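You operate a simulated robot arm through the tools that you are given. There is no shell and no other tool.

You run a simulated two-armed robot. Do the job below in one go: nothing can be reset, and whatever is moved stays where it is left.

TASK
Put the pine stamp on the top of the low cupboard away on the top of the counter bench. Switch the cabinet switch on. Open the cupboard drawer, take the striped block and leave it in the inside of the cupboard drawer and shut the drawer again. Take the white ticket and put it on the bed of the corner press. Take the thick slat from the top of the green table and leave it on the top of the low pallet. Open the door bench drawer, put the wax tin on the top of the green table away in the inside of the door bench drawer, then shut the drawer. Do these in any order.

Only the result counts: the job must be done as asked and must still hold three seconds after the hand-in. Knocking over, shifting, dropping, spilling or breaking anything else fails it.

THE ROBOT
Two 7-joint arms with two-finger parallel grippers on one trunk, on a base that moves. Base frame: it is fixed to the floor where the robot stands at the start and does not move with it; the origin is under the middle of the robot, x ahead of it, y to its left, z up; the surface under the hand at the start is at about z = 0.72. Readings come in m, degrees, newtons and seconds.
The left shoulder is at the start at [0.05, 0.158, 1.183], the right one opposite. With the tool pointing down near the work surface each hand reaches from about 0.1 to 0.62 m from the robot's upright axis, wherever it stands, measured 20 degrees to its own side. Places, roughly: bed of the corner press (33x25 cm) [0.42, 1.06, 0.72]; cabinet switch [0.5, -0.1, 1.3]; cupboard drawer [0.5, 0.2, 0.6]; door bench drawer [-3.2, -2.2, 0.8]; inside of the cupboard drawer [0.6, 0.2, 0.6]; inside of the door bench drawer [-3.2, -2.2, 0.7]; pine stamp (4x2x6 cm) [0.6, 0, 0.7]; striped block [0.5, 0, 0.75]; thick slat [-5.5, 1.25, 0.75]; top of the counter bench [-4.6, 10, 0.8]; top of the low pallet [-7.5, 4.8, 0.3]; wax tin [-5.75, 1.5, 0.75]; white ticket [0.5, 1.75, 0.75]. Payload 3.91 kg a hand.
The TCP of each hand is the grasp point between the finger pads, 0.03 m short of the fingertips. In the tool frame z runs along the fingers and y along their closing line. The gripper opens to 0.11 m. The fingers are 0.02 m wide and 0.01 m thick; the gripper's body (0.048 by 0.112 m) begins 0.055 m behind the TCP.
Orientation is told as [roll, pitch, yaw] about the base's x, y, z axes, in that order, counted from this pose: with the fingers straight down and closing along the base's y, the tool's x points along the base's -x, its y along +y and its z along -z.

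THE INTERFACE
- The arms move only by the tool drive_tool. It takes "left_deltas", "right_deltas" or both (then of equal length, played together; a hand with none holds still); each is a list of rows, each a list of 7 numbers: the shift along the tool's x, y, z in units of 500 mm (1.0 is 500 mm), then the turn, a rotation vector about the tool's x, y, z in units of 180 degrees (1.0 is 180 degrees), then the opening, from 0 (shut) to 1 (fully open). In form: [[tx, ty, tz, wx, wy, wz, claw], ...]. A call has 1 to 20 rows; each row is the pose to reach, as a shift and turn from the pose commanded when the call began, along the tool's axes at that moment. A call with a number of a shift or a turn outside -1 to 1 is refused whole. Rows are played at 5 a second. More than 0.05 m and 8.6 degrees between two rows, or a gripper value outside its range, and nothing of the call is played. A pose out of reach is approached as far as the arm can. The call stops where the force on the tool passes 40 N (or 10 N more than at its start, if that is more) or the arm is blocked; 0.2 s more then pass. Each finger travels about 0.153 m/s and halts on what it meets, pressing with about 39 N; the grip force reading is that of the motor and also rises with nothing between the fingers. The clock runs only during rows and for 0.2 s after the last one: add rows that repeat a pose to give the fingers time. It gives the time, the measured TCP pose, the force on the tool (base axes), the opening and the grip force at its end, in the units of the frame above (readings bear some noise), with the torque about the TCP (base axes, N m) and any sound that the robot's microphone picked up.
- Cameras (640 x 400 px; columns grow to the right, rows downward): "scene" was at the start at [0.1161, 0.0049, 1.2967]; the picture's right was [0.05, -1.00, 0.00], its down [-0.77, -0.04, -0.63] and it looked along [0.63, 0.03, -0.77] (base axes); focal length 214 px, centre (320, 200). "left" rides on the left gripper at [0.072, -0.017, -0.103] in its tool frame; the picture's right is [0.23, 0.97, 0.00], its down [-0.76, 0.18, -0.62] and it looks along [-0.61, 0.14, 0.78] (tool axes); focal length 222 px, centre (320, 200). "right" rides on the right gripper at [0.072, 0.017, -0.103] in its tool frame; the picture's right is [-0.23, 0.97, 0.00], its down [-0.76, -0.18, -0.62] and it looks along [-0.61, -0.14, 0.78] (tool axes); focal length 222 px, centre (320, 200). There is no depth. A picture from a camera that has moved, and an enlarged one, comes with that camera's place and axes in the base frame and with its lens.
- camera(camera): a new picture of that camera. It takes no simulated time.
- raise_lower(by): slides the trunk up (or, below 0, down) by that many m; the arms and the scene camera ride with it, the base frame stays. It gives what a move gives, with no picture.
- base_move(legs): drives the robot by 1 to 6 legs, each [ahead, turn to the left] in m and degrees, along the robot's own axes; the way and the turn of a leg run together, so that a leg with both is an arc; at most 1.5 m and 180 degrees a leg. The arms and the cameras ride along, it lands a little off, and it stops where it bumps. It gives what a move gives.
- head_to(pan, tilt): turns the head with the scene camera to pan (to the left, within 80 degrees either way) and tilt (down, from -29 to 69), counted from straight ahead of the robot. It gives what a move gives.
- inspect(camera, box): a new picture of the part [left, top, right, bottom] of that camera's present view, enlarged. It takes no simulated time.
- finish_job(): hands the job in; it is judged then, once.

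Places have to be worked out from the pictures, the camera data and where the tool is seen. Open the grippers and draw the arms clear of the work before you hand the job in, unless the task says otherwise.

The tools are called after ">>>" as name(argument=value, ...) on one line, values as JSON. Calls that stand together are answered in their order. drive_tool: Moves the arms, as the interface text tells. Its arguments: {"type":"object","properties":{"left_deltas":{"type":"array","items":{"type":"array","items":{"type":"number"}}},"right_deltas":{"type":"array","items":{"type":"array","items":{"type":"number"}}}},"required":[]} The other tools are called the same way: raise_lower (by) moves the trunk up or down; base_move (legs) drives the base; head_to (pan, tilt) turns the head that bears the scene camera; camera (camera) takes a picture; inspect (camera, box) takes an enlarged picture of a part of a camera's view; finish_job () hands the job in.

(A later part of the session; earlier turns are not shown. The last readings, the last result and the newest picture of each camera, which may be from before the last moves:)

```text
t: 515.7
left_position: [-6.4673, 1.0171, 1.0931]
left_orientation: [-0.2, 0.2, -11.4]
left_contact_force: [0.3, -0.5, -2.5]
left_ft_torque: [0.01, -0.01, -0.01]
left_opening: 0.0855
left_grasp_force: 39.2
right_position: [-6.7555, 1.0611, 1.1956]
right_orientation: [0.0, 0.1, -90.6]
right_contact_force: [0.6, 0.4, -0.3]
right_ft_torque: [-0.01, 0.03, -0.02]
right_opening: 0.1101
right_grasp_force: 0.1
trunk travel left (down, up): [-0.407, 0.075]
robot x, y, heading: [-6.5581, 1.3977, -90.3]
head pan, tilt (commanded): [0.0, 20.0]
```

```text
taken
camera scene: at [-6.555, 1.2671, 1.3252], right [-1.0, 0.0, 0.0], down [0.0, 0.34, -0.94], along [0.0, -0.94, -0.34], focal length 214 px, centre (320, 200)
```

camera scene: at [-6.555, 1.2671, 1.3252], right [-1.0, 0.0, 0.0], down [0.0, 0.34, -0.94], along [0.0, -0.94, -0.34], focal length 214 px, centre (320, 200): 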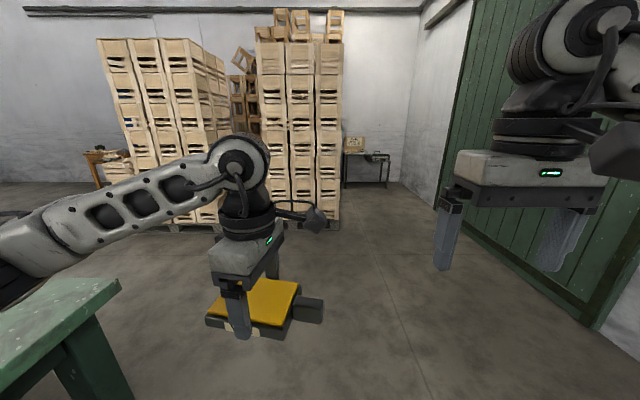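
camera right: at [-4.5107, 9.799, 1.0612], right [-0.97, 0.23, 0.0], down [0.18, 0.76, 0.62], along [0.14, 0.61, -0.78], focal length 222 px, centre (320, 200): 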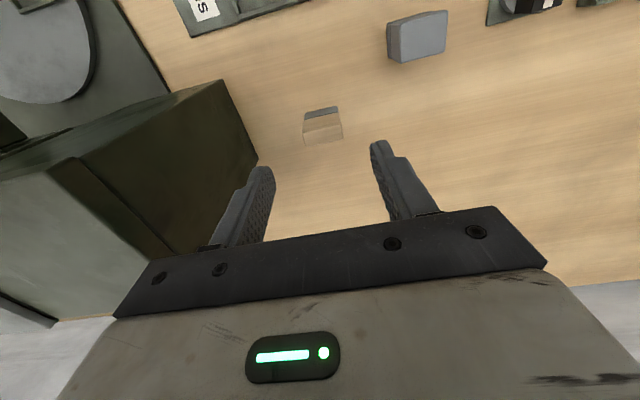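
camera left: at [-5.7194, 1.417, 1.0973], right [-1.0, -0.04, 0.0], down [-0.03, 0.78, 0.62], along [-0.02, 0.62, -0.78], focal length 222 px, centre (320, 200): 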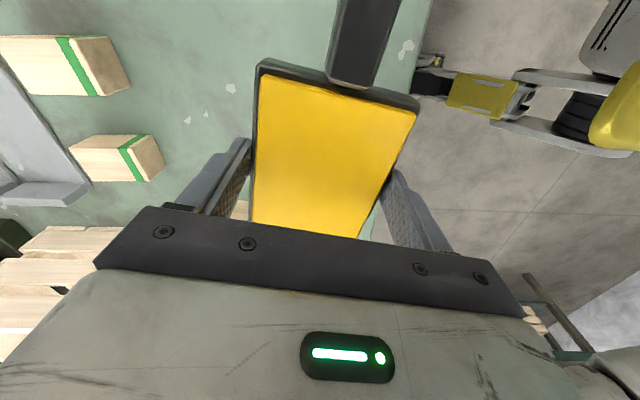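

Clear floor ahead up to the crates at y≈-1.3. I drive to y≈-0.25, turn left and go along the table's side.

>>> base_move(legs=[[1.4, 0.3], [0.25, 0], [0, 90], [1.5, 0]])

>>> head_to(pan=-10, tilt=20)

>>> camera(camera="scene")

```text
t: 535.0
left_position: [-4.6486, -0.139, 1.0924]
left_orientation: [-0.2, 0.2, 79.5]
left_contact_force: [1.1, 0.5, -3.1]
left_ft_torque: [0.02, 0.01, 0.01]
left_opening: 0.0854
left_grasp_force: 39.1
right_position: [-4.6883, -0.429, 1.1957]
right_orientation: [-0.1, 0.1, 0.4]
right_contact_force: [-0.7, 0.5, 0.5]
right_ft_torque: [-0.01, 0.01, -0.01]
right_opening: 0.11
right_grasp_force: 0.1
trunk travel left (down, up): [-0.407, 0.075]
robot x, y, heading: [-5.0322, -0.2313, 0.8]
head pan, tilt (commanded): [0.0, 20.0]
```

```text
t: 535.8
left_position: [-4.6498, -0.1403, 1.0925]
left_orientation: [-0.2, 0.1, 79.4]
left_contact_force: [-0.7, -0.2, -1.9]
left_ft_torque: [-0.05, 0.0, -0.04]
left_opening: 0.0854
left_grasp_force: 39.9
right_position: [-4.6887, -0.4286, 1.1967]
right_orientation: [0.0, 0.1, 0.3]
right_contact_force: [0.1, -0.4, 0.6]
right_ft_torque: [0.0, 0.03, -0.01]
right_opening: 0.1101
right_grasp_force: 0.0
trunk travel left (down, up): [-0.407, 0.075]
robot x, y, heading: [-5.032, -0.2302, 0.4]
head pan, tilt (commanded): [-10.0, 20.0]
```

```text
taken
camera scene: at [-4.8981, -0.2463, 1.3253], right [-0.16, -0.99, 0.0], down [-0.34, 0.06, -0.94], along [0.93, -0.15, -0.34], focal length 214 px, centre (320, 200)
```

scene: 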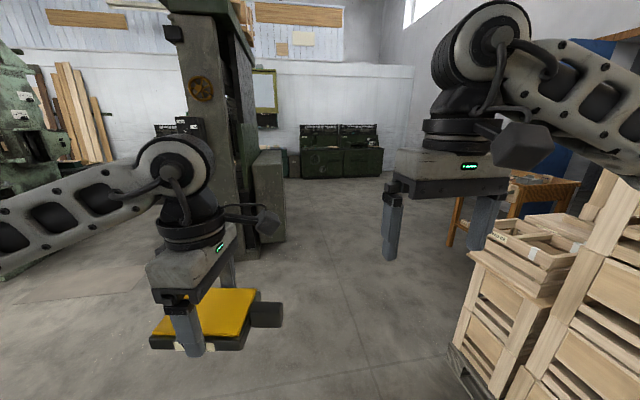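

I see the wooden door bench beyond the crate stack on the right. I drive to x≈-3.45 and turn right to face it.

>>> base_move(legs=[[1.5, -0.5], [0, -90]])

>>> head_to(pan=0, tilt=20)

>>> camera(camera="scene")

```text
t: 546.9
left_position: [-3.4401, -0.592, 1.0924]
left_orientation: [-0.2, 0.2, -9.6]
left_contact_force: [0.4, -0.1, -2.8]
left_ft_torque: [0.01, 0.0, 0.01]
left_opening: 0.0856
left_grasp_force: 39.3
right_position: [-3.7297, -0.5597, 1.1954]
right_orientation: [-0.1, 0.1, -88.8]
right_contact_force: [-0.3, -0.4, -0.2]
right_ft_torque: [-0.02, 0.0, -0.01]
right_opening: 0.11
right_grasp_force: 0.0
trunk travel left (down, up): [-0.407, 0.075]
robot x, y, heading: [-3.5367, -0.2153, -88.5]
head pan, tilt (commanded): [-10.0, 20.0]
```

```text
t: 547.7
left_position: [-3.4398, -0.5931, 1.0932]
left_orientation: [-0.2, 0.2, -9.7]
left_contact_force: [1.4, 0.1, -3.0]
left_ft_torque: [0.0, -0.04, 0.02]
left_opening: 0.0855
left_grasp_force: 39.2
right_position: [-3.7289, -0.5593, 1.1967]
right_orientation: [0.0, 0.1, -88.9]
right_contact_force: [-0.6, -0.1, 0.1]
right_ft_torque: [0.0, 0.01, 0.0]
right_opening: 0.1098
right_grasp_force: 0.0
trunk travel left (down, up): [-0.407, 0.075]
robot x, y, heading: [-3.5369, -0.2129, -88.7]
head pan, tilt (commanded): [0.0, 20.0]
```

```text
taken
camera scene: at [-3.5353, -0.3464, 1.3253], right [-1.0, -0.02, 0.0], down [-0.01, 0.34, -0.94], along [0.02, -0.94, -0.34], focal length 214 px, centre (320, 200)
```

scene: 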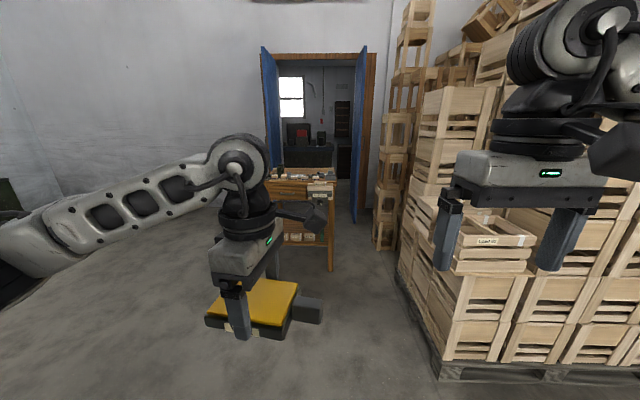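

The door bench front is at y≈-2.1, x≈-3.67…-3.0. I drive 0.6 m closer and look at its drawer.

>>> base_move(legs=[[0.6, -1.3]])

>>> head_to(pan=5, tilt=30)

>>> camera(camera="scene")

>>> inspect(camera="scene", box=[200, 100, 400, 280])

```text
t: 551.0
left_position: [-3.4405, -1.1896, 1.0923]
left_orientation: [-0.3, 0.2, -11.1]
left_contact_force: [0.6, 0.2, -3.1]
left_ft_torque: [0.02, -0.01, 0.0]
left_opening: 0.0857
left_grasp_force: 38.5
right_position: [-3.7303, -1.1483, 1.1962]
right_orientation: [0.0, 0.1, -90.2]
right_contact_force: [0.5, -1.4, -0.2]
right_ft_torque: [-0.01, -0.02, -0.03]
right_opening: 0.11
right_grasp_force: 0.1
trunk travel left (down, up): [-0.407, 0.075]
robot x, y, heading: [-3.5275, -0.807, -90.2]
head pan, tilt (commanded): [0.0, 20.0]
```

```text
t: 551.8
left_position: [-3.4415, -1.1897, 1.0934]
left_orientation: [-0.2, 0.2, -11.1]
left_contact_force: [-0.2, 0.3, -3.5]
left_ft_torque: [0.01, 0.0, 0.01]
left_opening: 0.0855
left_grasp_force: 38.9
right_position: [-3.73, -1.1477, 1.1963]
right_orientation: [-0.1, 0.1, -90.3]
right_contact_force: [1.1, 0.5, -0.5]
right_ft_torque: [0.02, 0.0, 0.01]
right_opening: 0.1101
right_grasp_force: 0.1
trunk travel left (down, up): [-0.407, 0.075]
robot x, y, heading: [-3.5305, -0.8111, -89.8]
head pan, tilt (commanded): [5.0, 30.0]
```

```text
taken
camera scene: at [-3.5229, -0.9374, 1.3093], right [-1.0, -0.09, 0.0], down [-0.04, 0.5, -0.87], along [0.08, -0.86, -0.5], focal length 214 px, centre (320, 200)
```

scene: 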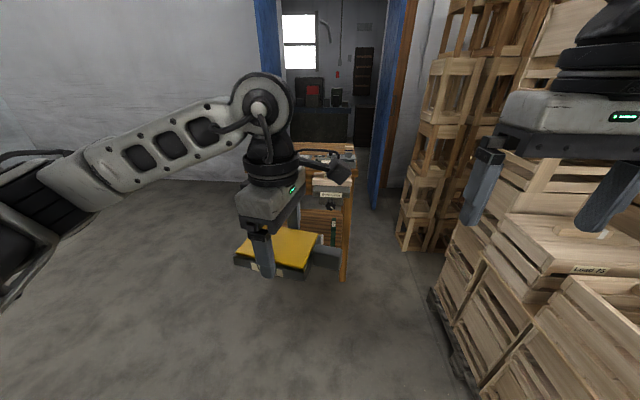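

```text
2.22 times, centred on (300, 190) of scene
camera zoom: at [-3.5229, -0.9374, 1.3093], right [-1.0, -0.09, 0.0], down [-0.04, 0.5, -0.87], along [0.08, -0.86, -0.5], focal length 477 px, centre (364, 222)
```

zoom: 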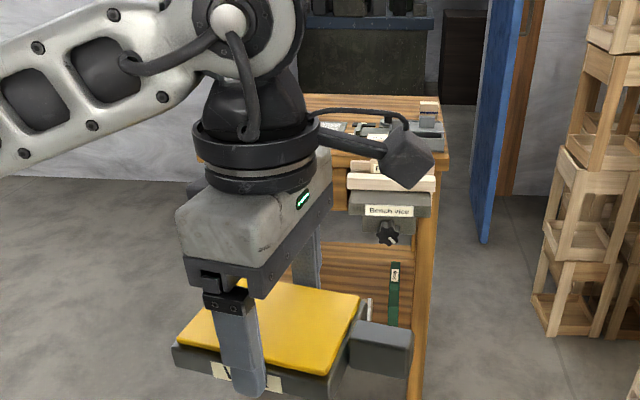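

The left hand hides the bench, which carries a "Bench vice" at its right end. I shift 0.45 m toward +x for a better position and view.

>>> base_move(legs=[[0, 90], [0.45, 0], [0, -90]])

>>> head_to(pan=-8, tilt=28)

>>> camera(camera="scene")

>>> inspect(camera="scene", box=[230, 90, 460, 280])

```text
t: 562.1
left_position: [-2.9937, -1.1896, 1.0933]
left_orientation: [-0.2, 0.2, -11.5]
left_contact_force: [0.1, 0.3, -2.1]
left_ft_torque: [0.01, -0.01, 0.03]
left_opening: 0.0854
left_grasp_force: 39.2
right_position: [-3.2829, -1.1463, 1.1963]
right_orientation: [0.0, 0.1, -90.5]
right_contact_force: [-1.4, -0.1, -0.4]
right_ft_torque: [0.01, -0.02, -0.02]
right_opening: 0.1101
right_grasp_force: 0.1
trunk travel left (down, up): [-0.407, 0.075]
robot x, y, heading: [-3.0813, -0.805, -90.3]
head pan, tilt (commanded): [5.0, 30.0]
```

```text
t: 562.9
left_position: [-2.9923, -1.1896, 1.0918]
left_orientation: [-0.2, 0.3, -11.4]
left_contact_force: [0.1, -0.6, -3.7]
left_ft_torque: [0.0, -0.02, -0.07]
left_opening: 0.0858
left_grasp_force: 39.1
right_position: [-3.2828, -1.147, 1.197]
right_orientation: [0.1, 0.2, -90.6]
right_contact_force: [-0.9, 0.8, 0.1]
right_ft_torque: [-0.01, 0.0, 0.03]
right_opening: 0.1102
right_grasp_force: 0.0
trunk travel left (down, up): [-0.407, 0.075]
robot x, y, heading: [-3.082, -0.8098, -90.1]
head pan, tilt (commanded): [-8.0, 28.0]
```

```text
taken
camera scene: at [-3.0942, -0.9378, 1.3124], right [-0.99, 0.14, 0.0], down [0.07, 0.46, -0.88], along [-0.13, -0.87, -0.47], focal length 214 px, centre (320, 200)
```

scene: 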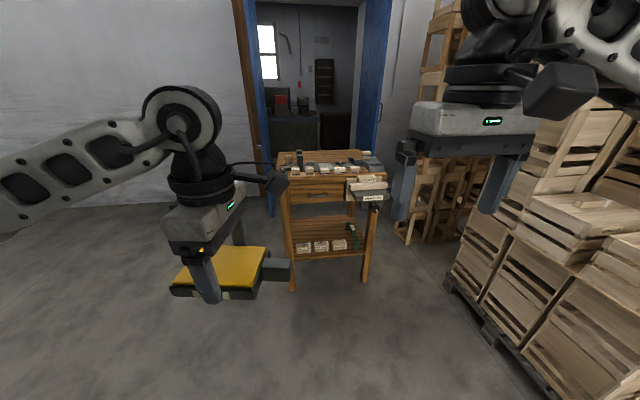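

```text
2.11 times, centred on (345, 185) of scene
camera zoom: at [-3.0942, -0.9378, 1.3124], right [-0.99, 0.14, 0.0], down [0.07, 0.46, -0.88], along [-0.13, -0.87, -0.47], focal length 452 px, centre (267, 232)
```

zoom: 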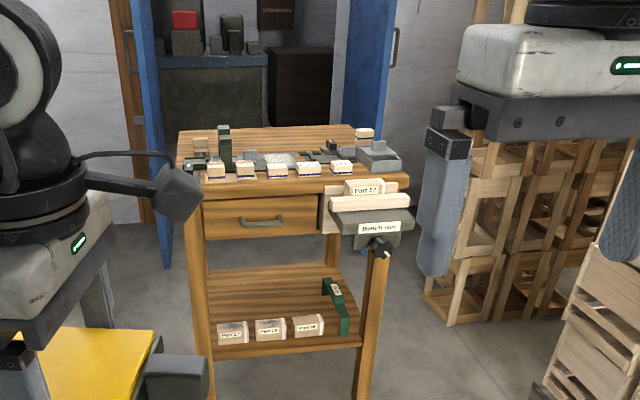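

The bench's drawer has a bar handle near (-3.24, -2.05, 0.75), good for my right hand. I move the tin further left, drive 0.5 m closer and lower the trunk, then measure the handle.

>>> drive_tool(left_deltas=[[-0.08, 0.02, 0, 0, 0, 0, 0.55], [-0.16, 0.05, 0, 0, 0, 0, 0.55], [-0.24, 0.08, 0, 0, 0, 0, 0.55], [-0.32, 0.11, 0, 0, 0, 0, 0.55]])

>>> base_move(legs=[[0.5, 0]])

>>> raise_lower(by=-0.13)

>>> head_to(pan=-5, tilt=40)

>>> camera(camera="scene")

>>> camera(camera="right")

```text
t: 563.9
left_position: [-2.8257, -1.1682, 1.0929]
left_orientation: [-0.2, 0.2, -11.4]
left_contact_force: [0.3, -0.3, -2.7]
left_ft_torque: [0.01, 0.0, -0.02]
left_opening: 0.0856
left_grasp_force: 39.0
right_position: [-3.2818, -1.147, 1.1967]
right_orientation: [0.0, 0.0, -90.6]
right_contact_force: [0.4, 1.0, -0.2]
right_ft_torque: [0.03, 0.02, 0.01]
right_opening: 0.1098
right_grasp_force: 0.1
trunk travel left (down, up): [-0.407, 0.075]
robot x, y, heading: [-3.079, -0.8039, -90.2]
head pan, tilt (commanded): [-8.0, 28.0]
```

```text
t: 566.8
left_position: [-2.8321, -1.6679, 1.0918]
left_orientation: [-0.3, 0.1, -11.7]
left_contact_force: [-0.1, -0.6, -2.6]
left_ft_torque: [0.02, -0.04, 0.0]
left_opening: 0.0856
left_grasp_force: 39.1
right_position: [-3.2875, -1.6458, 1.1959]
right_orientation: [0.0, 0.1, -90.8]
right_contact_force: [-0.1, -0.6, -0.9]
right_ft_torque: [0.0, -0.01, 0.01]
right_opening: 0.11
right_grasp_force: 0.0
trunk travel left (down, up): [-0.407, 0.075]
robot x, y, heading: [-3.0892, -1.3085, -90.5]
head pan, tilt (commanded): [-8.0, 28.0]
```

```text
t: 568.4
left_position: [-2.8309, -1.6674, 0.9619]
left_orientation: [-0.3, 0.2, -11.7]
left_contact_force: [-1.1, 0.0, -2.4]
left_ft_torque: [-0.06, -0.02, 0.01]
left_opening: 0.0854
left_grasp_force: 39.2
right_position: [-3.2874, -1.6442, 1.0668]
right_orientation: [-0.1, 0.1, -90.8]
right_contact_force: [0.7, 0.6, 0.1]
right_ft_torque: [-0.01, 0.03, -0.02]
right_opening: 0.1097
right_grasp_force: 0.0
trunk travel left (down, up): [-0.277, 0.205]
robot x, y, heading: [-3.0844, -1.3055, -90.5]
head pan, tilt (commanded): [-8.0, 28.0]
```

```text
t: 569.1
left_position: [-2.8311, -1.6677, 0.9619]
left_orientation: [-0.1, 0.2, -11.7]
left_contact_force: [-0.1, -0.4, -1.5]
left_ft_torque: [-0.01, -0.02, -0.05]
left_opening: 0.0859
left_grasp_force: 38.5
right_position: [-3.2869, -1.6453, 1.0658]
right_orientation: [0.0, 0.1, -90.8]
right_contact_force: [0.1, 0.3, -0.3]
right_ft_torque: [0.01, 0.01, -0.02]
right_opening: 0.1099
right_grasp_force: 0.0
trunk travel left (down, up): [-0.277, 0.205]
robot x, y, heading: [-3.0867, -1.305, -90.6]
head pan, tilt (commanded): [-5.0, 40.0]
```

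```text
taken
camera scene: at [-3.093, -1.431, 1.1639], right [-1.0, 0.1, 0.0], down [0.06, 0.64, -0.77], along [-0.07, -0.76, -0.64], focal length 214 px, centre (320, 200)
```

scene: 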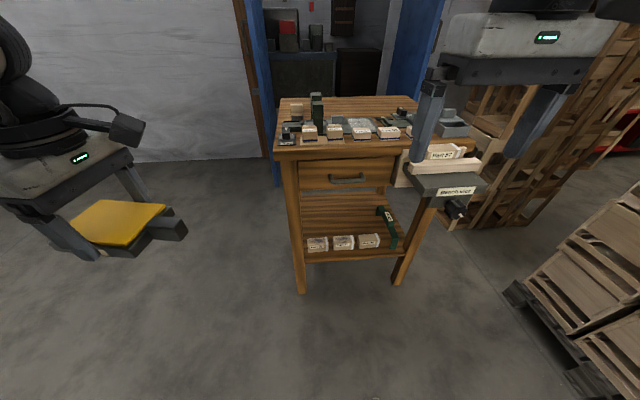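

```text
taken
camera right: at [-3.269, -1.5725, 1.1705], right [0.97, -0.24, 0.0], down [-0.19, -0.76, 0.62], along [-0.15, -0.6, -0.78], focal length 222 px, centre (320, 200)
```

right: 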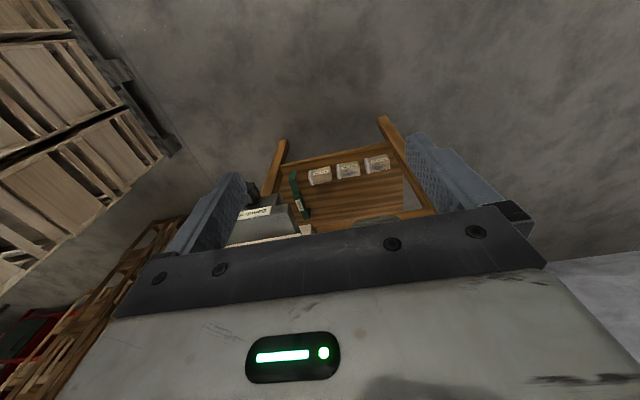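

I zoom on the drawer front to triangulate the handle with two views.

>>> inspect(camera="scene", box=[270, 130, 430, 220])

>>> inspect(camera="scene", box=[260, 90, 500, 230])

```text
4.00 times, centred on (350, 175) of scene
camera zoom: at [-3.093, -1.431, 1.1639], right [-1.0, 0.1, 0.0], down [0.06, 0.64, -0.77], along [-0.07, -0.76, -0.64], focal length 858 px, centre (200, 300)
```

zoom: 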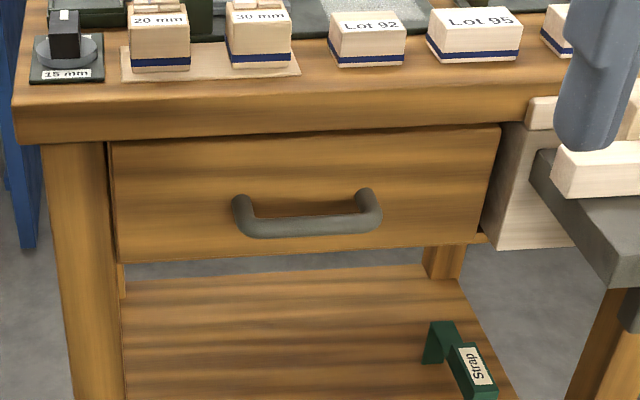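

```text
2.67 times, centred on (380, 160) of scene
camera zoom: at [-3.093, -1.431, 1.1639], right [-1.0, 0.1, 0.0], down [0.06, 0.64, -0.77], along [-0.07, -0.76, -0.64], focal length 572 px, centre (160, 307)
```

zoom: 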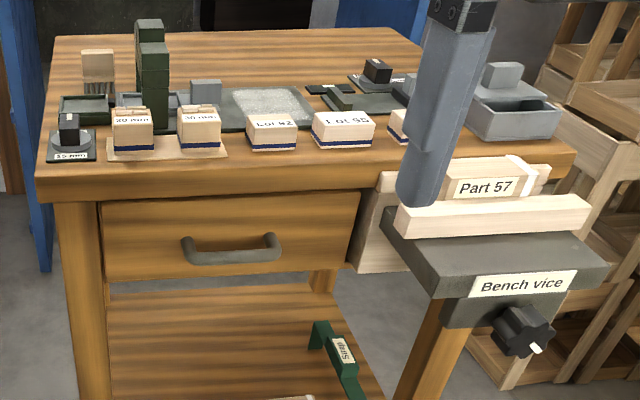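

From two views the bar lies around (-3.22, -1.92…-2.0, 0.78–0.81), with the vice starting at x≈-3.39. I tilt the right hand 35° forward, close it, and move it in front of the drawer for a closer look.

>>> drive_tool(right_deltas=[[-0.025, 0.023, 0.039, 0, -0.0324, 0, 0.5], [-0.05, 0.045, 0.077, 0, -0.0648, 0, 0], [-0.074, 0.068, 0.116, 0, -0.0972, 0, 0], [-0.099, 0.091, 0.155, 0, -0.1296, 0, 0], [-0.123, 0.113, 0.193, 0, -0.162, 0, 0], [-0.148, 0.136, 0.232, 0, -0.1944, 0, 0], [-0.148, 0.136, 0.232, 0, -0.1944, 0, 0]])

>>> camera(camera="right")

>>> camera(camera="scene")

```text
t: 570.7
left_position: [-2.8311, -1.6675, 0.9615]
left_orientation: [-0.2, 0.2, -11.8]
left_contact_force: [-0.1, 0.1, -4.0]
left_ft_torque: [0.03, -0.01, 0.0]
left_opening: 0.0853
left_grasp_force: 39.0
right_position: [-3.2195, -1.7191, 0.9499]
right_orientation: [0.0, -35.0, -90.9]
right_contact_force: [0.2, 0.4, -1.0]
right_ft_torque: [-0.01, 0.02, -0.01]
right_opening: 0.0
right_grasp_force: 38.0
trunk travel left (down, up): [-0.277, 0.205]
robot x, y, heading: [-3.0844, -1.308, -90.8]
head pan, tilt (commanded): [-5.0, 40.0]
```

```text
taken
camera right: at [-3.201, -1.6004, 0.9937], right [0.97, -0.2, 0.13], down [-0.18, -0.26, 0.95], along [-0.15, -0.94, -0.29], focal length 222 px, centre (320, 200)
```

right: 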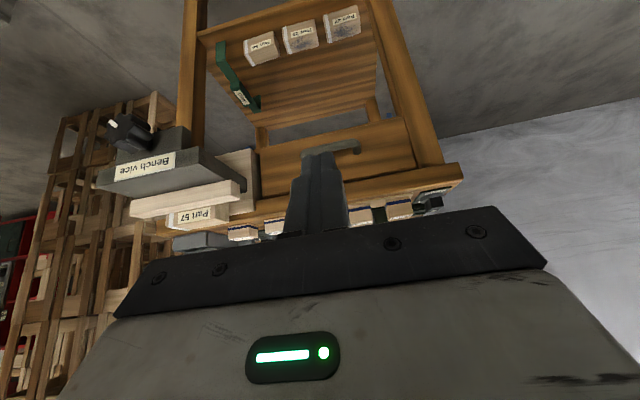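

```text
taken
camera scene: at [-3.093, -1.431, 1.1639], right [-1.0, 0.1, 0.0], down [0.06, 0.64, -0.77], along [-0.07, -0.76, -0.64], focal length 214 px, centre (320, 200)
```

scene: 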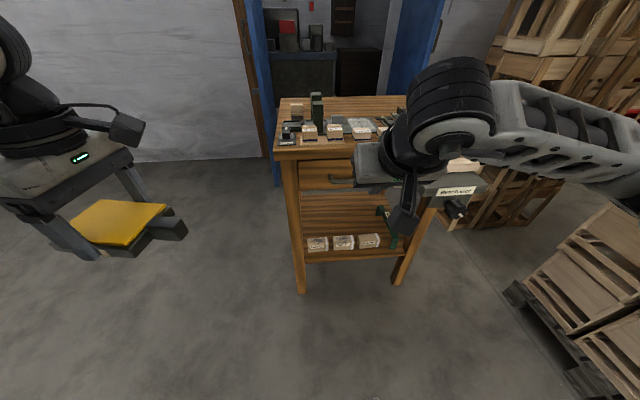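

I zoom into the right wrist view around the handle.

>>> inspect(camera="right", box=[240, 90, 440, 230])

```text
2.86 times, centred on (340, 160) of right
camera zoom: at [-3.201, -1.6004, 0.9937], right [0.97, -0.2, 0.13], down [-0.18, -0.26, 0.95], along [-0.15, -0.94, -0.29], focal length 635 px, centre (263, 314)
```

zoom: 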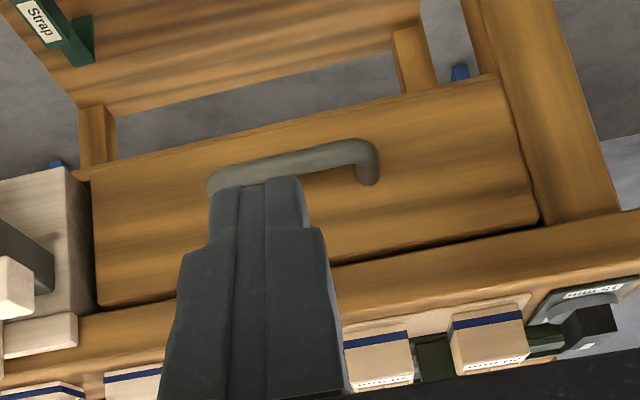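

Triangulated: handle bar at (-3.226, -1.934, 0.803), drawer front y≈-1.98, bench top edge above z≈0.866. I bring the closed right fingers to the pre-insert point just in front and above the bar.

>>> drive_tool(right_deltas=[[-0.045, -0.0015, 0.0606, 0, 0, 0, 0], [-0.09, -0.003, 0.1211, 0, 0, 0, 0], [-0.135, -0.0045, 0.1817, 0, 0, 0, 0], [-0.18, -0.006, 0.2422, 0, 0, 0, 0], [-0.2252, -0.0074, 0.3028, 0, 0, 0, 0], [-0.2252, -0.0074, 0.3028, 0, 0, 0, 0]])

>>> camera(camera="right")

>>> inspect(camera="scene", box=[270, 110, 460, 230])

```text
t: 572.1
left_position: [-2.8312, -1.6686, 0.9616]
left_orientation: [-0.2, 0.2, -11.7]
left_contact_force: [-0.2, 0.2, -3.5]
left_ft_torque: [-0.03, -0.05, 0.01]
left_opening: 0.0855
left_grasp_force: 39.2
right_position: [-3.2278, -1.9006, 0.89]
right_orientation: [0.1, -34.9, -90.7]
right_contact_force: [1.5, 0.4, 0.6]
right_ft_torque: [0.01, 0.03, -0.02]
right_opening: 0.0001
right_grasp_force: 37.6
trunk travel left (down, up): [-0.277, 0.205]
robot x, y, heading: [-3.0868, -1.3081, -90.2]
head pan, tilt (commanded): [-5.0, 40.0]
```

```text
taken
camera right: at [-3.208, -1.7809, 0.9335], right [0.97, -0.2, 0.13], down [-0.18, -0.27, 0.95], along [-0.15, -0.94, -0.29], focal length 222 px, centre (320, 200)
```

right: 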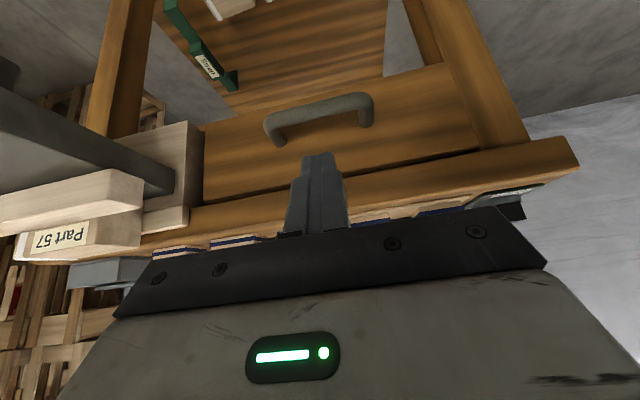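

```text
3.33 times, centred on (365, 170) of scene
camera zoom: at [-3.093, -1.431, 1.1639], right [-1.0, 0.1, 0.0], down [0.06, 0.64, -0.77], along [-0.07, -0.76, -0.64], focal length 715 px, centre (170, 300)
```

zoom: 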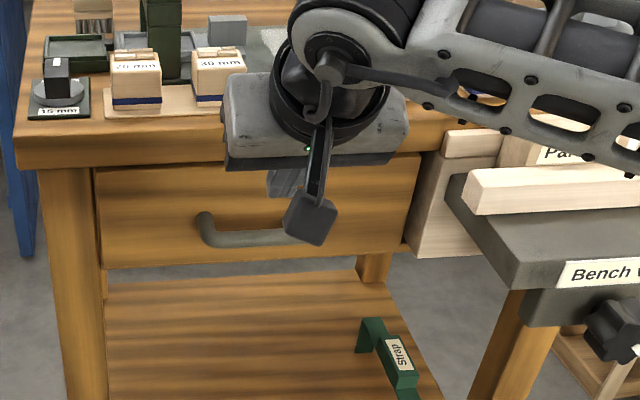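

Refined: bar at about (-3.223, -1.950, 0.794), drawer front y≈-2.00. I shift a few millimetres and slide the fingers in behind the bar.

>>> drive_tool(right_deltas=[[-0.0146, 0.004, 0.01, 0, 0, 0, 0], [-0.0146, 0.008, 0.05, 0, 0, 0, 0], [-0.0146, 0.008, 0.09, 0, 0, 0, 0], [-0.0146, 0.008, 0.13, 0, 0, 0, 0], [-0.0146, 0.008, 0.16, 0, 0, 0, 0], [-0.0146, 0.008, 0.18, 0, 0, 0, 0], [-0.0146, 0.008, 0.188, 0, 0, 0, 0], [-0.0146, 0.008, 0.188, 0, 0, 0, 0]])

>>> camera(camera="right")

```text
t: 573.9
left_position: [-2.8307, -1.6679, 0.9613]
left_orientation: [-0.2, 0.2, -11.7]
left_contact_force: [-0.9, 0.0, -2.7]
left_ft_torque: [0.01, 0.01, -0.02]
left_opening: 0.0855
left_grasp_force: 39.1
right_position: [-3.2238, -1.9581, 0.82]
right_orientation: [0.0, -35.2, -90.8]
right_contact_force: [0.6, -4.5, 7.3]
right_ft_torque: [-0.5, 0.01, 0.01]
right_opening: 0.0
right_grasp_force: 37.6
trunk travel left (down, up): [-0.277, 0.205]
robot x, y, heading: [-3.0786, -1.3062, -90.5]
head pan, tilt (commanded): [-5.0, 40.0]
```

```text
taken
camera right: at [-3.2039, -1.8393, 0.8623], right [0.97, -0.2, 0.13], down [-0.18, -0.26, 0.95], along [-0.15, -0.94, -0.29], focal length 222 px, centre (320, 200)
```

right: 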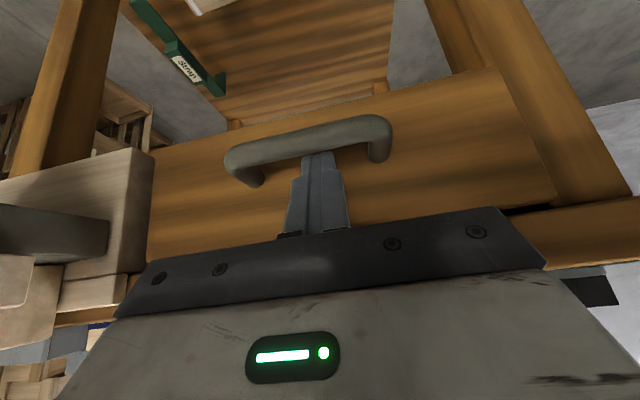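

The fingertips are hooked behind the bar. I pull the drawer straight out (+y) in steps.

>>> drive_tool(right_deltas=[[0.0164, 0, -0.0115, 0, 0, 0, 0], [0.0328, 0, -0.023, 0, 0, 0, 0], [0.0492, 0, -0.0344, 0, 0, 0, 0], [0.0655, 0, -0.0459, 0, 0, 0, 0], [0.0819, 0, -0.0574, 0, 0, 0, 0], [0.0983, 0, -0.0689, 0, 0, 0, 0], [0.1147, 0, -0.0803, 0, 0, 0, 0], [0.1311, 0, -0.0918, 0, 0, 0, 0]])

>>> camera(camera="scene")

>>> camera(camera="right")

```text
t: 575.7
left_position: [-2.8319, -1.6681, 0.9607]
left_orientation: [-0.1, 0.2, -11.7]
left_contact_force: [0.0, 0.3, -2.9]
left_ft_torque: [0.01, -0.02, 0.02]
left_opening: 0.0854
left_grasp_force: 39.1
right_position: [-3.2217, -1.8789, 0.8172]
right_orientation: [0.0, -35.0, -90.8]
right_contact_force: [0.2, 0.2, -0.5]
right_ft_torque: [0.02, 0.0, 0.01]
right_opening: 0.0
right_grasp_force: 38.3
trunk travel left (down, up): [-0.277, 0.205]
robot x, y, heading: [-3.0825, -1.3072, -90.7]
head pan, tilt (commanded): [-5.0, 40.0]
```

```text
taken
camera scene: at [-3.093, -1.4309, 1.1639], right [-1.0, 0.1, 0.0], down [0.06, 0.64, -0.77], along [-0.07, -0.76, -0.64], focal length 214 px, centre (320, 200)
```

scene: 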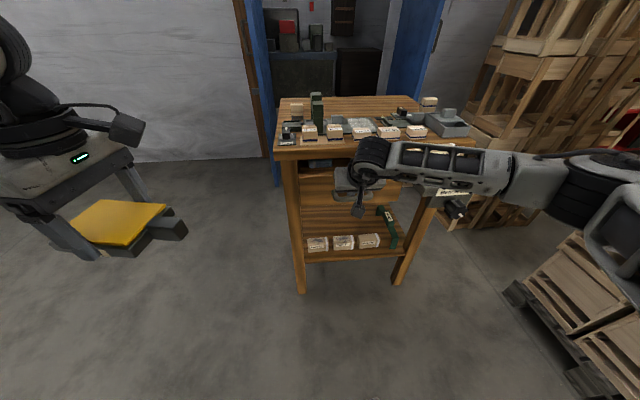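

```text
taken
camera right: at [-3.2035, -1.7594, 0.8615], right [0.97, -0.2, 0.13], down [-0.18, -0.27, 0.95], along [-0.15, -0.94, -0.29], focal length 222 px, centre (320, 200)
```

right: 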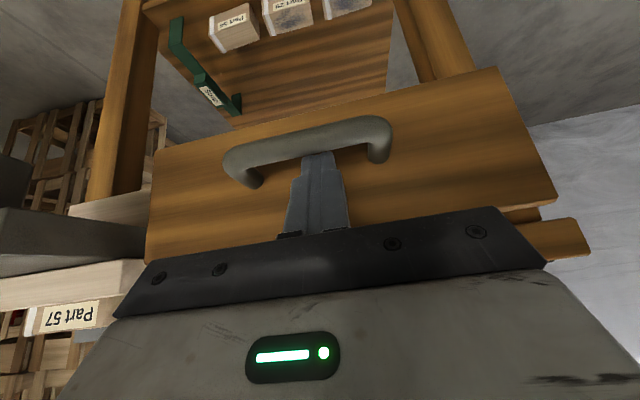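

The drawer follows. I pull it another 11 cm.

>>> drive_tool(right_deltas=[[0.0246, 0, -0.0172, 0, 0, 0, 0], [0.0492, 0, -0.0344, 0, 0, 0, 0], [0.0737, 0, -0.0516, 0, 0, 0, 0], [0.0983, 0, -0.0689, 0, 0, 0, 0], [0.1229, 0, -0.0861, 0, 0, 0, 0], [0.1474, 0, -0.1033, 0, 0, 0, 0], [0.172, 0, -0.1205, 0, 0, 0, 0], [0.1802, 0, -0.1263, 0, 0, 0, 0]])

>>> camera(camera="scene")

>>> inspect(camera="scene", box=[270, 120, 440, 240])

```text
t: 577.5
left_position: [-2.8308, -1.6683, 0.9613]
left_orientation: [-0.2, 0.3, -11.7]
left_contact_force: [0.0, 0.4, -3.0]
left_ft_torque: [-0.01, -0.06, 0.01]
left_opening: 0.0857
left_grasp_force: 38.9
right_position: [-3.2211, -1.7683, 0.8177]
right_orientation: [0.0, -34.9, -90.9]
right_contact_force: [-0.4, -0.9, -0.6]
right_ft_torque: [-0.06, 0.0, 0.0]
right_opening: 0.0
right_grasp_force: 37.2
trunk travel left (down, up): [-0.277, 0.205]
robot x, y, heading: [-3.083, -1.3061, -90.6]
head pan, tilt (commanded): [-5.0, 40.0]
```

```text
taken
camera scene: at [-3.093, -1.431, 1.1638], right [-1.0, 0.1, 0.0], down [0.06, 0.64, -0.77], along [-0.07, -0.76, -0.64], focal length 214 px, centre (320, 200)
```

scene: 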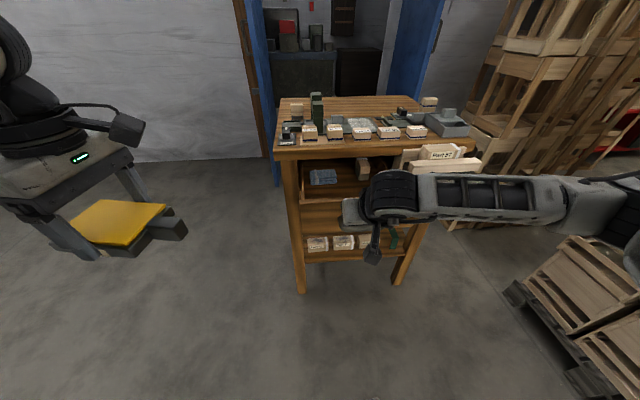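

```text
3.33 times, centred on (355, 180) of scene
camera zoom: at [-3.093, -1.431, 1.1638], right [-1.0, 0.1, 0.0], down [0.06, 0.64, -0.77], along [-0.07, -0.76, -0.64], focal length 715 px, centre (203, 267)
```

zoom: 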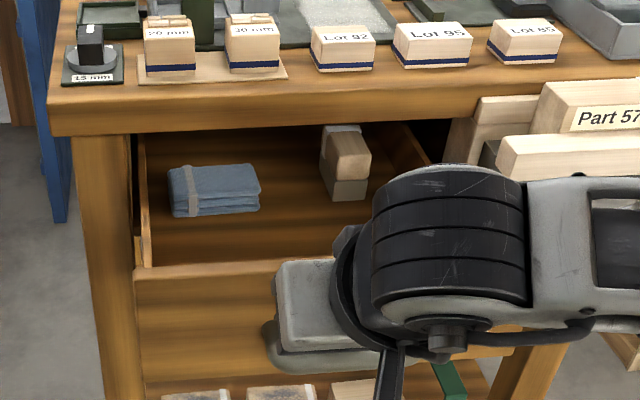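

There are already things in the drawer (a blue bundle and a wooden block). I pull 4 cm more to gain room in front of them, then withdraw the fingers.

>>> drive_tool(right_deltas=[[0.0164, 0, -0.0115, 0, 0, 0, 0], [0.0328, 0, -0.023, 0, 0, 0, 0], [0.0492, 0, -0.0344, 0, 0, 0, 0], [0.0655, 0, -0.0459, 0, 0, 0, 0]])

>>> drive_tool(right_deltas=[[-0.004, 0, -0.02, 0, 0, 0, 0], [-0.004, 0, -0.06, 0, 0, 0, 0], [-0.004, 0, -0.11, 0, 0, 0, 0], [-0.004, 0, -0.16, 0, 0, 0, 0], [-0.004, 0, -0.22, 0, 0, 0, 0], [0, -0.05, -0.28, 0, 0, 0, 0], [0, -0.12, -0.32, 0, 0, 0, 0], [0, -0.2, -0.34, 0, 0, 0, 0], [0, -0.28, -0.36, 0, 0, 0, 0]])

>>> camera(camera="scene")

>>> inspect(camera="scene", box=[270, 120, 440, 240])

```text
t: 578.5
left_position: [-2.832, -1.6682, 0.962]
left_orientation: [-0.2, 0.2, -11.8]
left_contact_force: [0.6, -0.2, -3.3]
left_ft_torque: [0.03, -0.04, -0.03]
left_opening: 0.0858
left_grasp_force: 38.8
right_position: [-3.219, -1.727, 0.817]
right_orientation: [-0.1, -34.8, -90.8]
right_contact_force: [0.1, 0.5, -0.3]
right_ft_torque: [0.03, 0.01, 0.01]
right_opening: 0.0
right_grasp_force: 37.7
trunk travel left (down, up): [-0.277, 0.205]
robot x, y, heading: [-3.0835, -1.3029, -90.6]
head pan, tilt (commanded): [-5.0, 40.0]
```

```text
t: 580.5
left_position: [-2.831, -1.6669, 0.9624]
left_orientation: [-0.1, 0.2, -11.7]
left_contact_force: [0.1, -0.3, -3.4]
left_ft_torque: [0.01, -0.02, 0.03]
left_opening: 0.0855
left_grasp_force: 39.0
right_position: [-3.3674, -1.6504, 0.9786]
right_orientation: [-0.1, -34.9, -90.7]
right_contact_force: [0.3, 0.3, 0.7]
right_ft_torque: [0.0, -0.04, -0.05]
right_opening: 0.0
right_grasp_force: 37.5
right hand out of reach, approached as far as the arm can: row 6, 7, 8, 9
trunk travel left (down, up): [-0.277, 0.205]
robot x, y, heading: [-3.0859, -1.3056, -90.6]
head pan, tilt (commanded): [-5.0, 40.0]
```

```text
taken
camera scene: at [-3.0932, -1.4306, 1.164], right [-1.0, 0.1, 0.0], down [0.06, 0.64, -0.77], along [-0.07, -0.76, -0.64], focal length 214 px, centre (320, 200)
```

scene: 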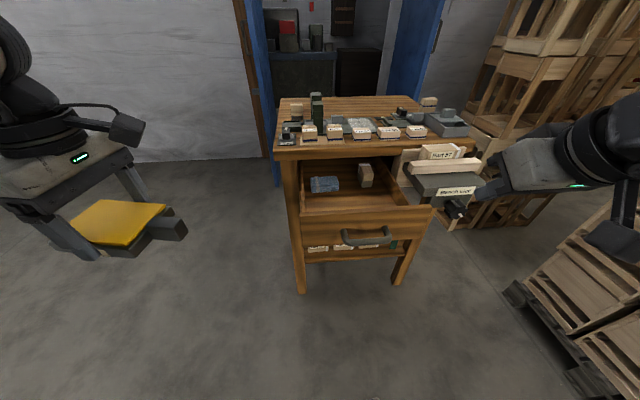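

```text
3.33 times, centred on (355, 180) of scene
camera zoom: at [-3.0932, -1.4306, 1.164], right [-1.0, 0.1, 0.0], down [0.06, 0.64, -0.77], along [-0.07, -0.76, -0.64], focal length 715 px, centre (203, 267)
```

zoom: 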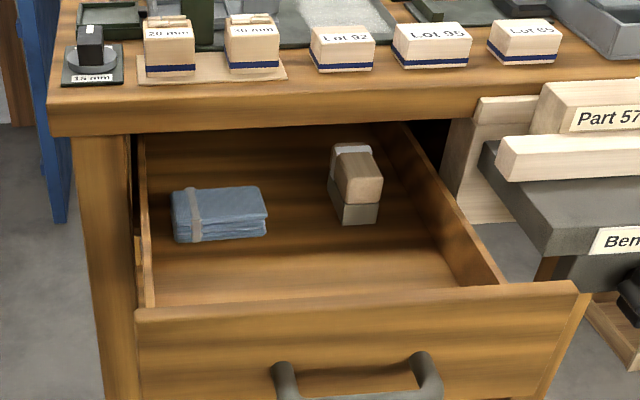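

The drawer is ~23 cm open; its front part (about 16 cm deep) is free, with the bundle and block further back. For a comfortable reach with the left hand I back off, straighten the right hand, and shift the base 0.2 m to the right.

>>> drive_tool(right_deltas=[[0.02, 0, -0.05, 0, 0.0324, 0, 0], [0.05, 0, -0.1, 0, 0.0648, 0, 0], [0.08, 0, -0.15, 0, 0.0972, 0, 0.3], [0.11, 0, -0.2, 0, 0.1296, 0, 0.3], [0.13, 0, -0.22, 0, 0.162, 0, 0.3], [0.14, 0, -0.24, 0, 0.1944, 0, 0.3]])

>>> base_move(legs=[[-0.45, 0], [0, -90], [0.2, 0], [0, 90.6]])

>>> camera(camera="scene")

```text
t: 581.9
left_position: [-2.832, -1.6685, 0.9613]
left_orientation: [-0.2, 0.2, -11.7]
left_contact_force: [0.1, 0.7, -3.0]
left_ft_torque: [-0.03, -0.01, 0.01]
left_opening: 0.0856
left_grasp_force: 39.4
right_position: [-3.3646, -1.5232, 1.0378]
right_orientation: [0.0, 0.2, -90.8]
right_contact_force: [-0.8, -0.8, -0.4]
right_ft_torque: [0.01, 0.0, -0.01]
right_opening: 0.0331
right_grasp_force: 0.0
trunk travel left (down, up): [-0.277, 0.205]
robot x, y, heading: [-3.0847, -1.3095, -90.8]
head pan, tilt (commanded): [-5.0, 40.0]
```

```text
t: 593.5
left_position: [-3.0202, -1.21, 0.9631]
left_orientation: [-0.2, 0.2, -10.7]
left_contact_force: [-1.3, 0.6, -3.2]
left_ft_torque: [-0.03, 0.0, 0.05]
left_opening: 0.0856
left_grasp_force: 39.0
right_position: [-3.5569, -1.0755, 1.0378]
right_orientation: [0.0, 0.1, -89.8]
right_contact_force: [0.0, -0.2, 0.5]
right_ft_torque: [-0.01, -0.03, 0.0]
right_opening: 0.0331
right_grasp_force: 0.0
trunk travel left (down, up): [-0.277, 0.205]
robot x, y, heading: [-3.2798, -0.8533, -89.7]
head pan, tilt (commanded): [-5.0, 40.0]
```

```text
taken
camera scene: at [-3.2865, -0.9774, 1.1639], right [-1.0, 0.08, 0.0], down [0.05, 0.64, -0.77], along [-0.06, -0.76, -0.64], focal length 214 px, centre (320, 200)
```

scene: 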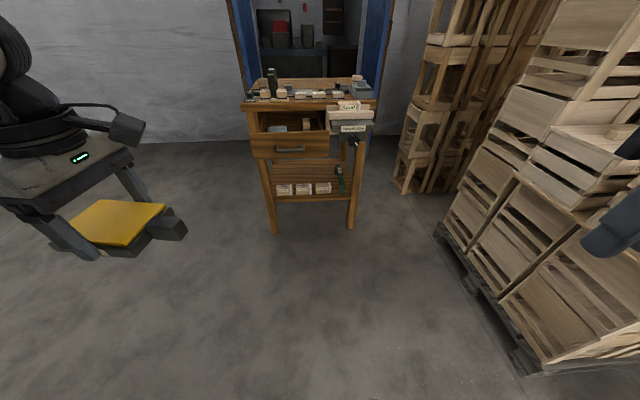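

Now lined up. I drive 0.45 m forward and bring the tin over the drawer front area, turning it parallel to the drawer.

>>> base_move(legs=[[0.44, 0]])

>>> camera(camera="scene")

>>> inspect(camera="scene", box=[200, 110, 400, 250])

```text
t: 596.2
left_position: [-3.0188, -1.6491, 0.9615]
left_orientation: [-0.1, 0.2, -10.9]
left_contact_force: [0.5, -0.7, -2.9]
left_ft_torque: [-0.01, 0.03, -0.02]
left_opening: 0.0858
left_grasp_force: 39.2
right_position: [-3.5546, -1.5136, 1.0377]
right_orientation: [0.0, 0.2, -89.8]
right_contact_force: [0.0, -0.4, -1.2]
right_ft_torque: [0.01, -0.02, 0.0]
right_opening: 0.0328
right_grasp_force: 0.0
trunk travel left (down, up): [-0.277, 0.205]
robot x, y, heading: [-3.277, -1.2928, -89.6]
head pan, tilt (commanded): [-5.0, 40.0]
```

```text
taken
camera scene: at [-3.2835, -1.416, 1.1638], right [-1.0, 0.08, 0.0], down [0.05, 0.64, -0.77], along [-0.06, -0.76, -0.64], focal length 214 px, centre (320, 200)
```

scene: 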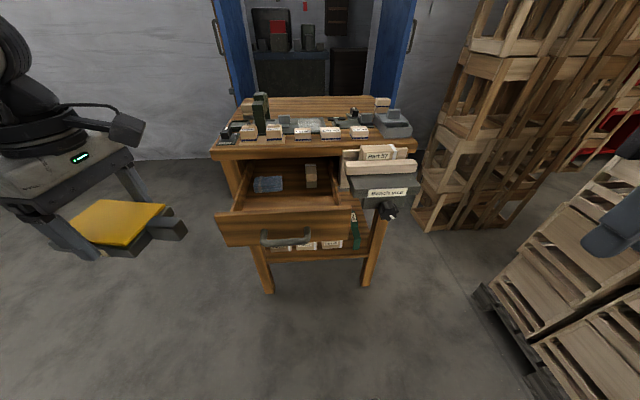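

```text
2.86 times, centred on (300, 180) of scene
camera zoom: at [-3.2835, -1.416, 1.1638], right [-1.0, 0.08, 0.0], down [0.05, 0.64, -0.77], along [-0.06, -0.76, -0.64], focal length 613 px, centre (377, 257)
```

zoom: 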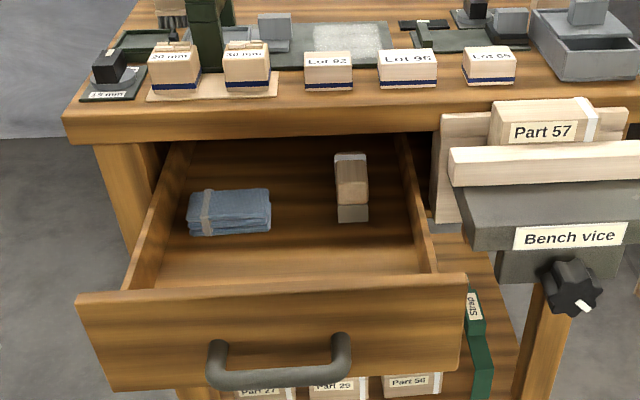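

Free drawer space in front of the contents spans y≈-1.80…-1.95. I bring the tin over (-3.205, -1.868) and turn it parallel to the drawer front.

>>> drive_tool(left_deltas=[[0.0404, -0.0715, 0, 0, 0, -0.009, 0.55], [0.0809, -0.143, 0, 0, 0, -0.018, 0.55], [0.1213, -0.2145, 0, 0, 0, -0.027, 0.55], [0.1617, -0.286, 0, 0, 0, -0.036, 0.55], [0.2021, -0.3574, 0.02, 0, 0, -0.045, 0.55], [0.2426, -0.4289, 0.04, 0, 0, -0.054, 0.55], [0.283, -0.5004, 0.06, 0, 0, -0.0606, 0.55], [0.283, -0.5004, 0.06, 0, 0, -0.0606, 0.55]])

>>> camera(camera="left")

>>> camera(camera="scene")

```text
t: 598.0
left_position: [-3.2054, -1.8666, 0.9338]
left_orientation: [-0.2, 0.3, 0.1]
left_contact_force: [0.4, 0.0, -4.1]
left_ft_torque: [0.02, 0.0, 0.02]
left_opening: 0.0856
left_grasp_force: 39.5
right_position: [-3.5547, -1.5128, 1.0378]
right_orientation: [-0.1, 0.1, -89.9]
right_contact_force: [-0.4, -0.3, -0.9]
right_ft_torque: [0.01, 0.02, 0.01]
right_opening: 0.0333
right_grasp_force: 0.0
trunk travel left (down, up): [-0.277, 0.205]
robot x, y, heading: [-3.2762, -1.2928, -89.6]
head pan, tilt (commanded): [-5.0, 40.0]
```

```text
taken
camera left: at [-3.2765, -1.8844, 1.0372], right [-0.23, 0.97, 0.0], down [0.76, 0.18, 0.62], along [0.6, 0.14, -0.78], focal length 222 px, centre (320, 200)
```

left: 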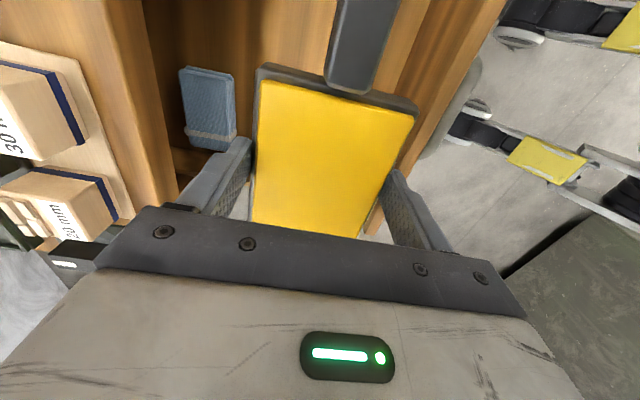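

```text
taken
camera scene: at [-3.2835, -1.416, 1.1639], right [-1.0, 0.08, 0.0], down [0.05, 0.64, -0.77], along [-0.06, -0.76, -0.64], focal length 214 px, centre (320, 200)
```

scene: 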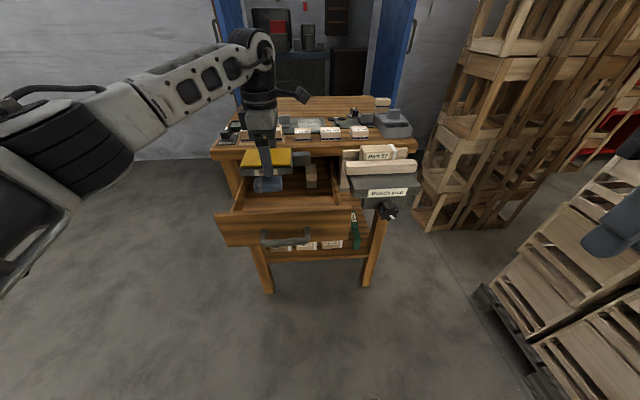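

Clearances check out: drawer front inner face y≈-1.795, bundle front y≈-1.958, tin ±4.3 cm around -1.867. I lower the tin into the drawer.

>>> drive_tool(left_deltas=[[0, 0, 0.05, 0, 0, 0, 0.55], [0, 0, 0.1, 0, 0, 0, 0.55], [0, 0, 0.15, 0, 0, 0, 0.55], [0, 0, 0.2, 0, 0, 0, 0.55], [0, 0, 0.235, 0, 0, 0, 0.55], [0, 0, 0.25, 0, 0, 0, 0.55]])

>>> camera(camera="left")

>>> inspect(camera="scene", box=[200, 100, 400, 250])

```text
t: 599.4
left_position: [-3.2054, -1.8679, 0.807]
left_orientation: [0.0, 0.2, 0.0]
left_contact_force: [1.3, 0.0, -1.5]
left_ft_torque: [0.01, 0.0, 0.01]
left_opening: 0.0854
left_grasp_force: 39.0
right_position: [-3.5549, -1.5131, 1.0375]
right_orientation: [0.1, 0.1, -90.0]
right_contact_force: [-0.4, -0.3, 0.2]
right_ft_torque: [0.01, -0.03, 0.02]
right_opening: 0.0329
right_grasp_force: 0.1
trunk travel left (down, up): [-0.277, 0.205]
robot x, y, heading: [-3.2761, -1.2924, -89.7]
head pan, tilt (commanded): [-5.0, 40.0]
```

```text
taken
camera left: at [-3.2772, -1.8857, 0.9118], right [-0.23, 0.97, 0.0], down [0.76, 0.18, 0.62], along [0.6, 0.14, -0.78], focal length 222 px, centre (320, 200)
```

left: 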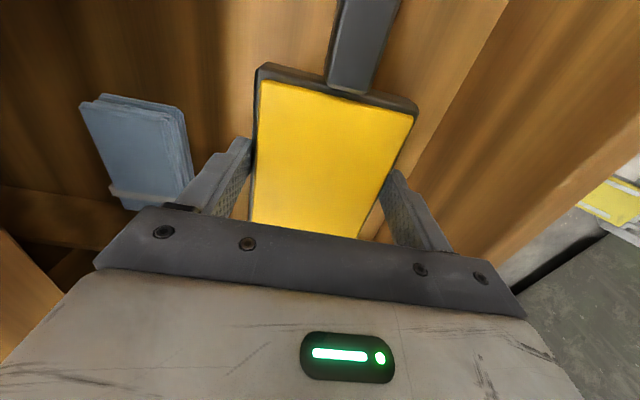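

```text
2.67 times, centred on (300, 175) of scene
camera zoom: at [-3.2836, -1.416, 1.1639], right [-1.0, 0.08, 0.0], down [0.05, 0.64, -0.77], along [-0.06, -0.76, -0.64], focal length 572 px, centre (373, 267)
```

zoom: 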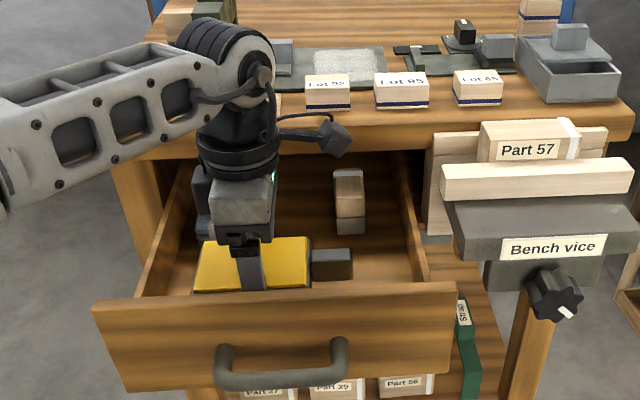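

Still clear. I lower in small steps until the tin rests on the drawer floor.

>>> drive_tool(left_deltas=[[0, 0, 0.01, 0, 0, 0, 0.55], [0, 0, 0.02, 0, 0, 0, 0.55], [0, 0, 0.028, 0, 0, 0, 0.55], [0, 0, 0.034, 0, 0, 0, 0.55], [0, 0, 0.038, 0, 0, 0, 0.55]])

```text
t: 600.6
left_position: [-3.2056, -1.868, 0.7889]
left_orientation: [-0.1, 0.2, 0.1]
left_contact_force: [0.1, 0.2, -3.1]
left_ft_torque: [-0.03, -0.02, 0.0]
left_opening: 0.0853
left_grasp_force: 38.8
right_position: [-3.5545, -1.5121, 1.0365]
right_orientation: [0.1, 0.2, -89.8]
right_contact_force: [-0.4, 0.2, -0.6]
right_ft_torque: [-0.02, 0.0, 0.02]
right_opening: 0.0329
right_grasp_force: 0.0
trunk travel left (down, up): [-0.277, 0.205]
robot x, y, heading: [-3.2762, -1.2931, -89.8]
head pan, tilt (commanded): [-5.0, 40.0]
```

No contact yet at z≈0.789; I continue in 2 mm steps.

>>> drive_tool(left_deltas=[[0, 0, 0.005, 0, 0, 0, 0.55], [0, 0, 0.01, 0, 0, 0, 0.55], [0, 0, 0.014, 0, 0, 0, 0.55], [0, 0, 0.018, 0, 0, 0, 0.55], [0, 0, 0.022, 0, 0, 0, 0.55]])

```text
t: 601.8
left_position: [-3.2038, -1.8689, 0.7783]
left_orientation: [-0.2, 0.2, 0.1]
left_contact_force: [-0.7, -0.2, -3.3]
left_ft_torque: [-0.04, -0.01, 0.01]
left_opening: 0.0856
left_grasp_force: 39.1
right_position: [-3.5532, -1.5133, 1.0371]
right_orientation: [0.0, 0.0, -90.0]
right_contact_force: [-0.5, 0.8, 0.7]
right_ft_torque: [0.02, 0.01, 0.01]
right_opening: 0.0332
right_grasp_force: 0.1
trunk travel left (down, up): [-0.277, 0.205]
robot x, y, heading: [-3.2803, -1.2938, -89.6]
head pan, tilt (commanded): [-5.0, 40.0]
```

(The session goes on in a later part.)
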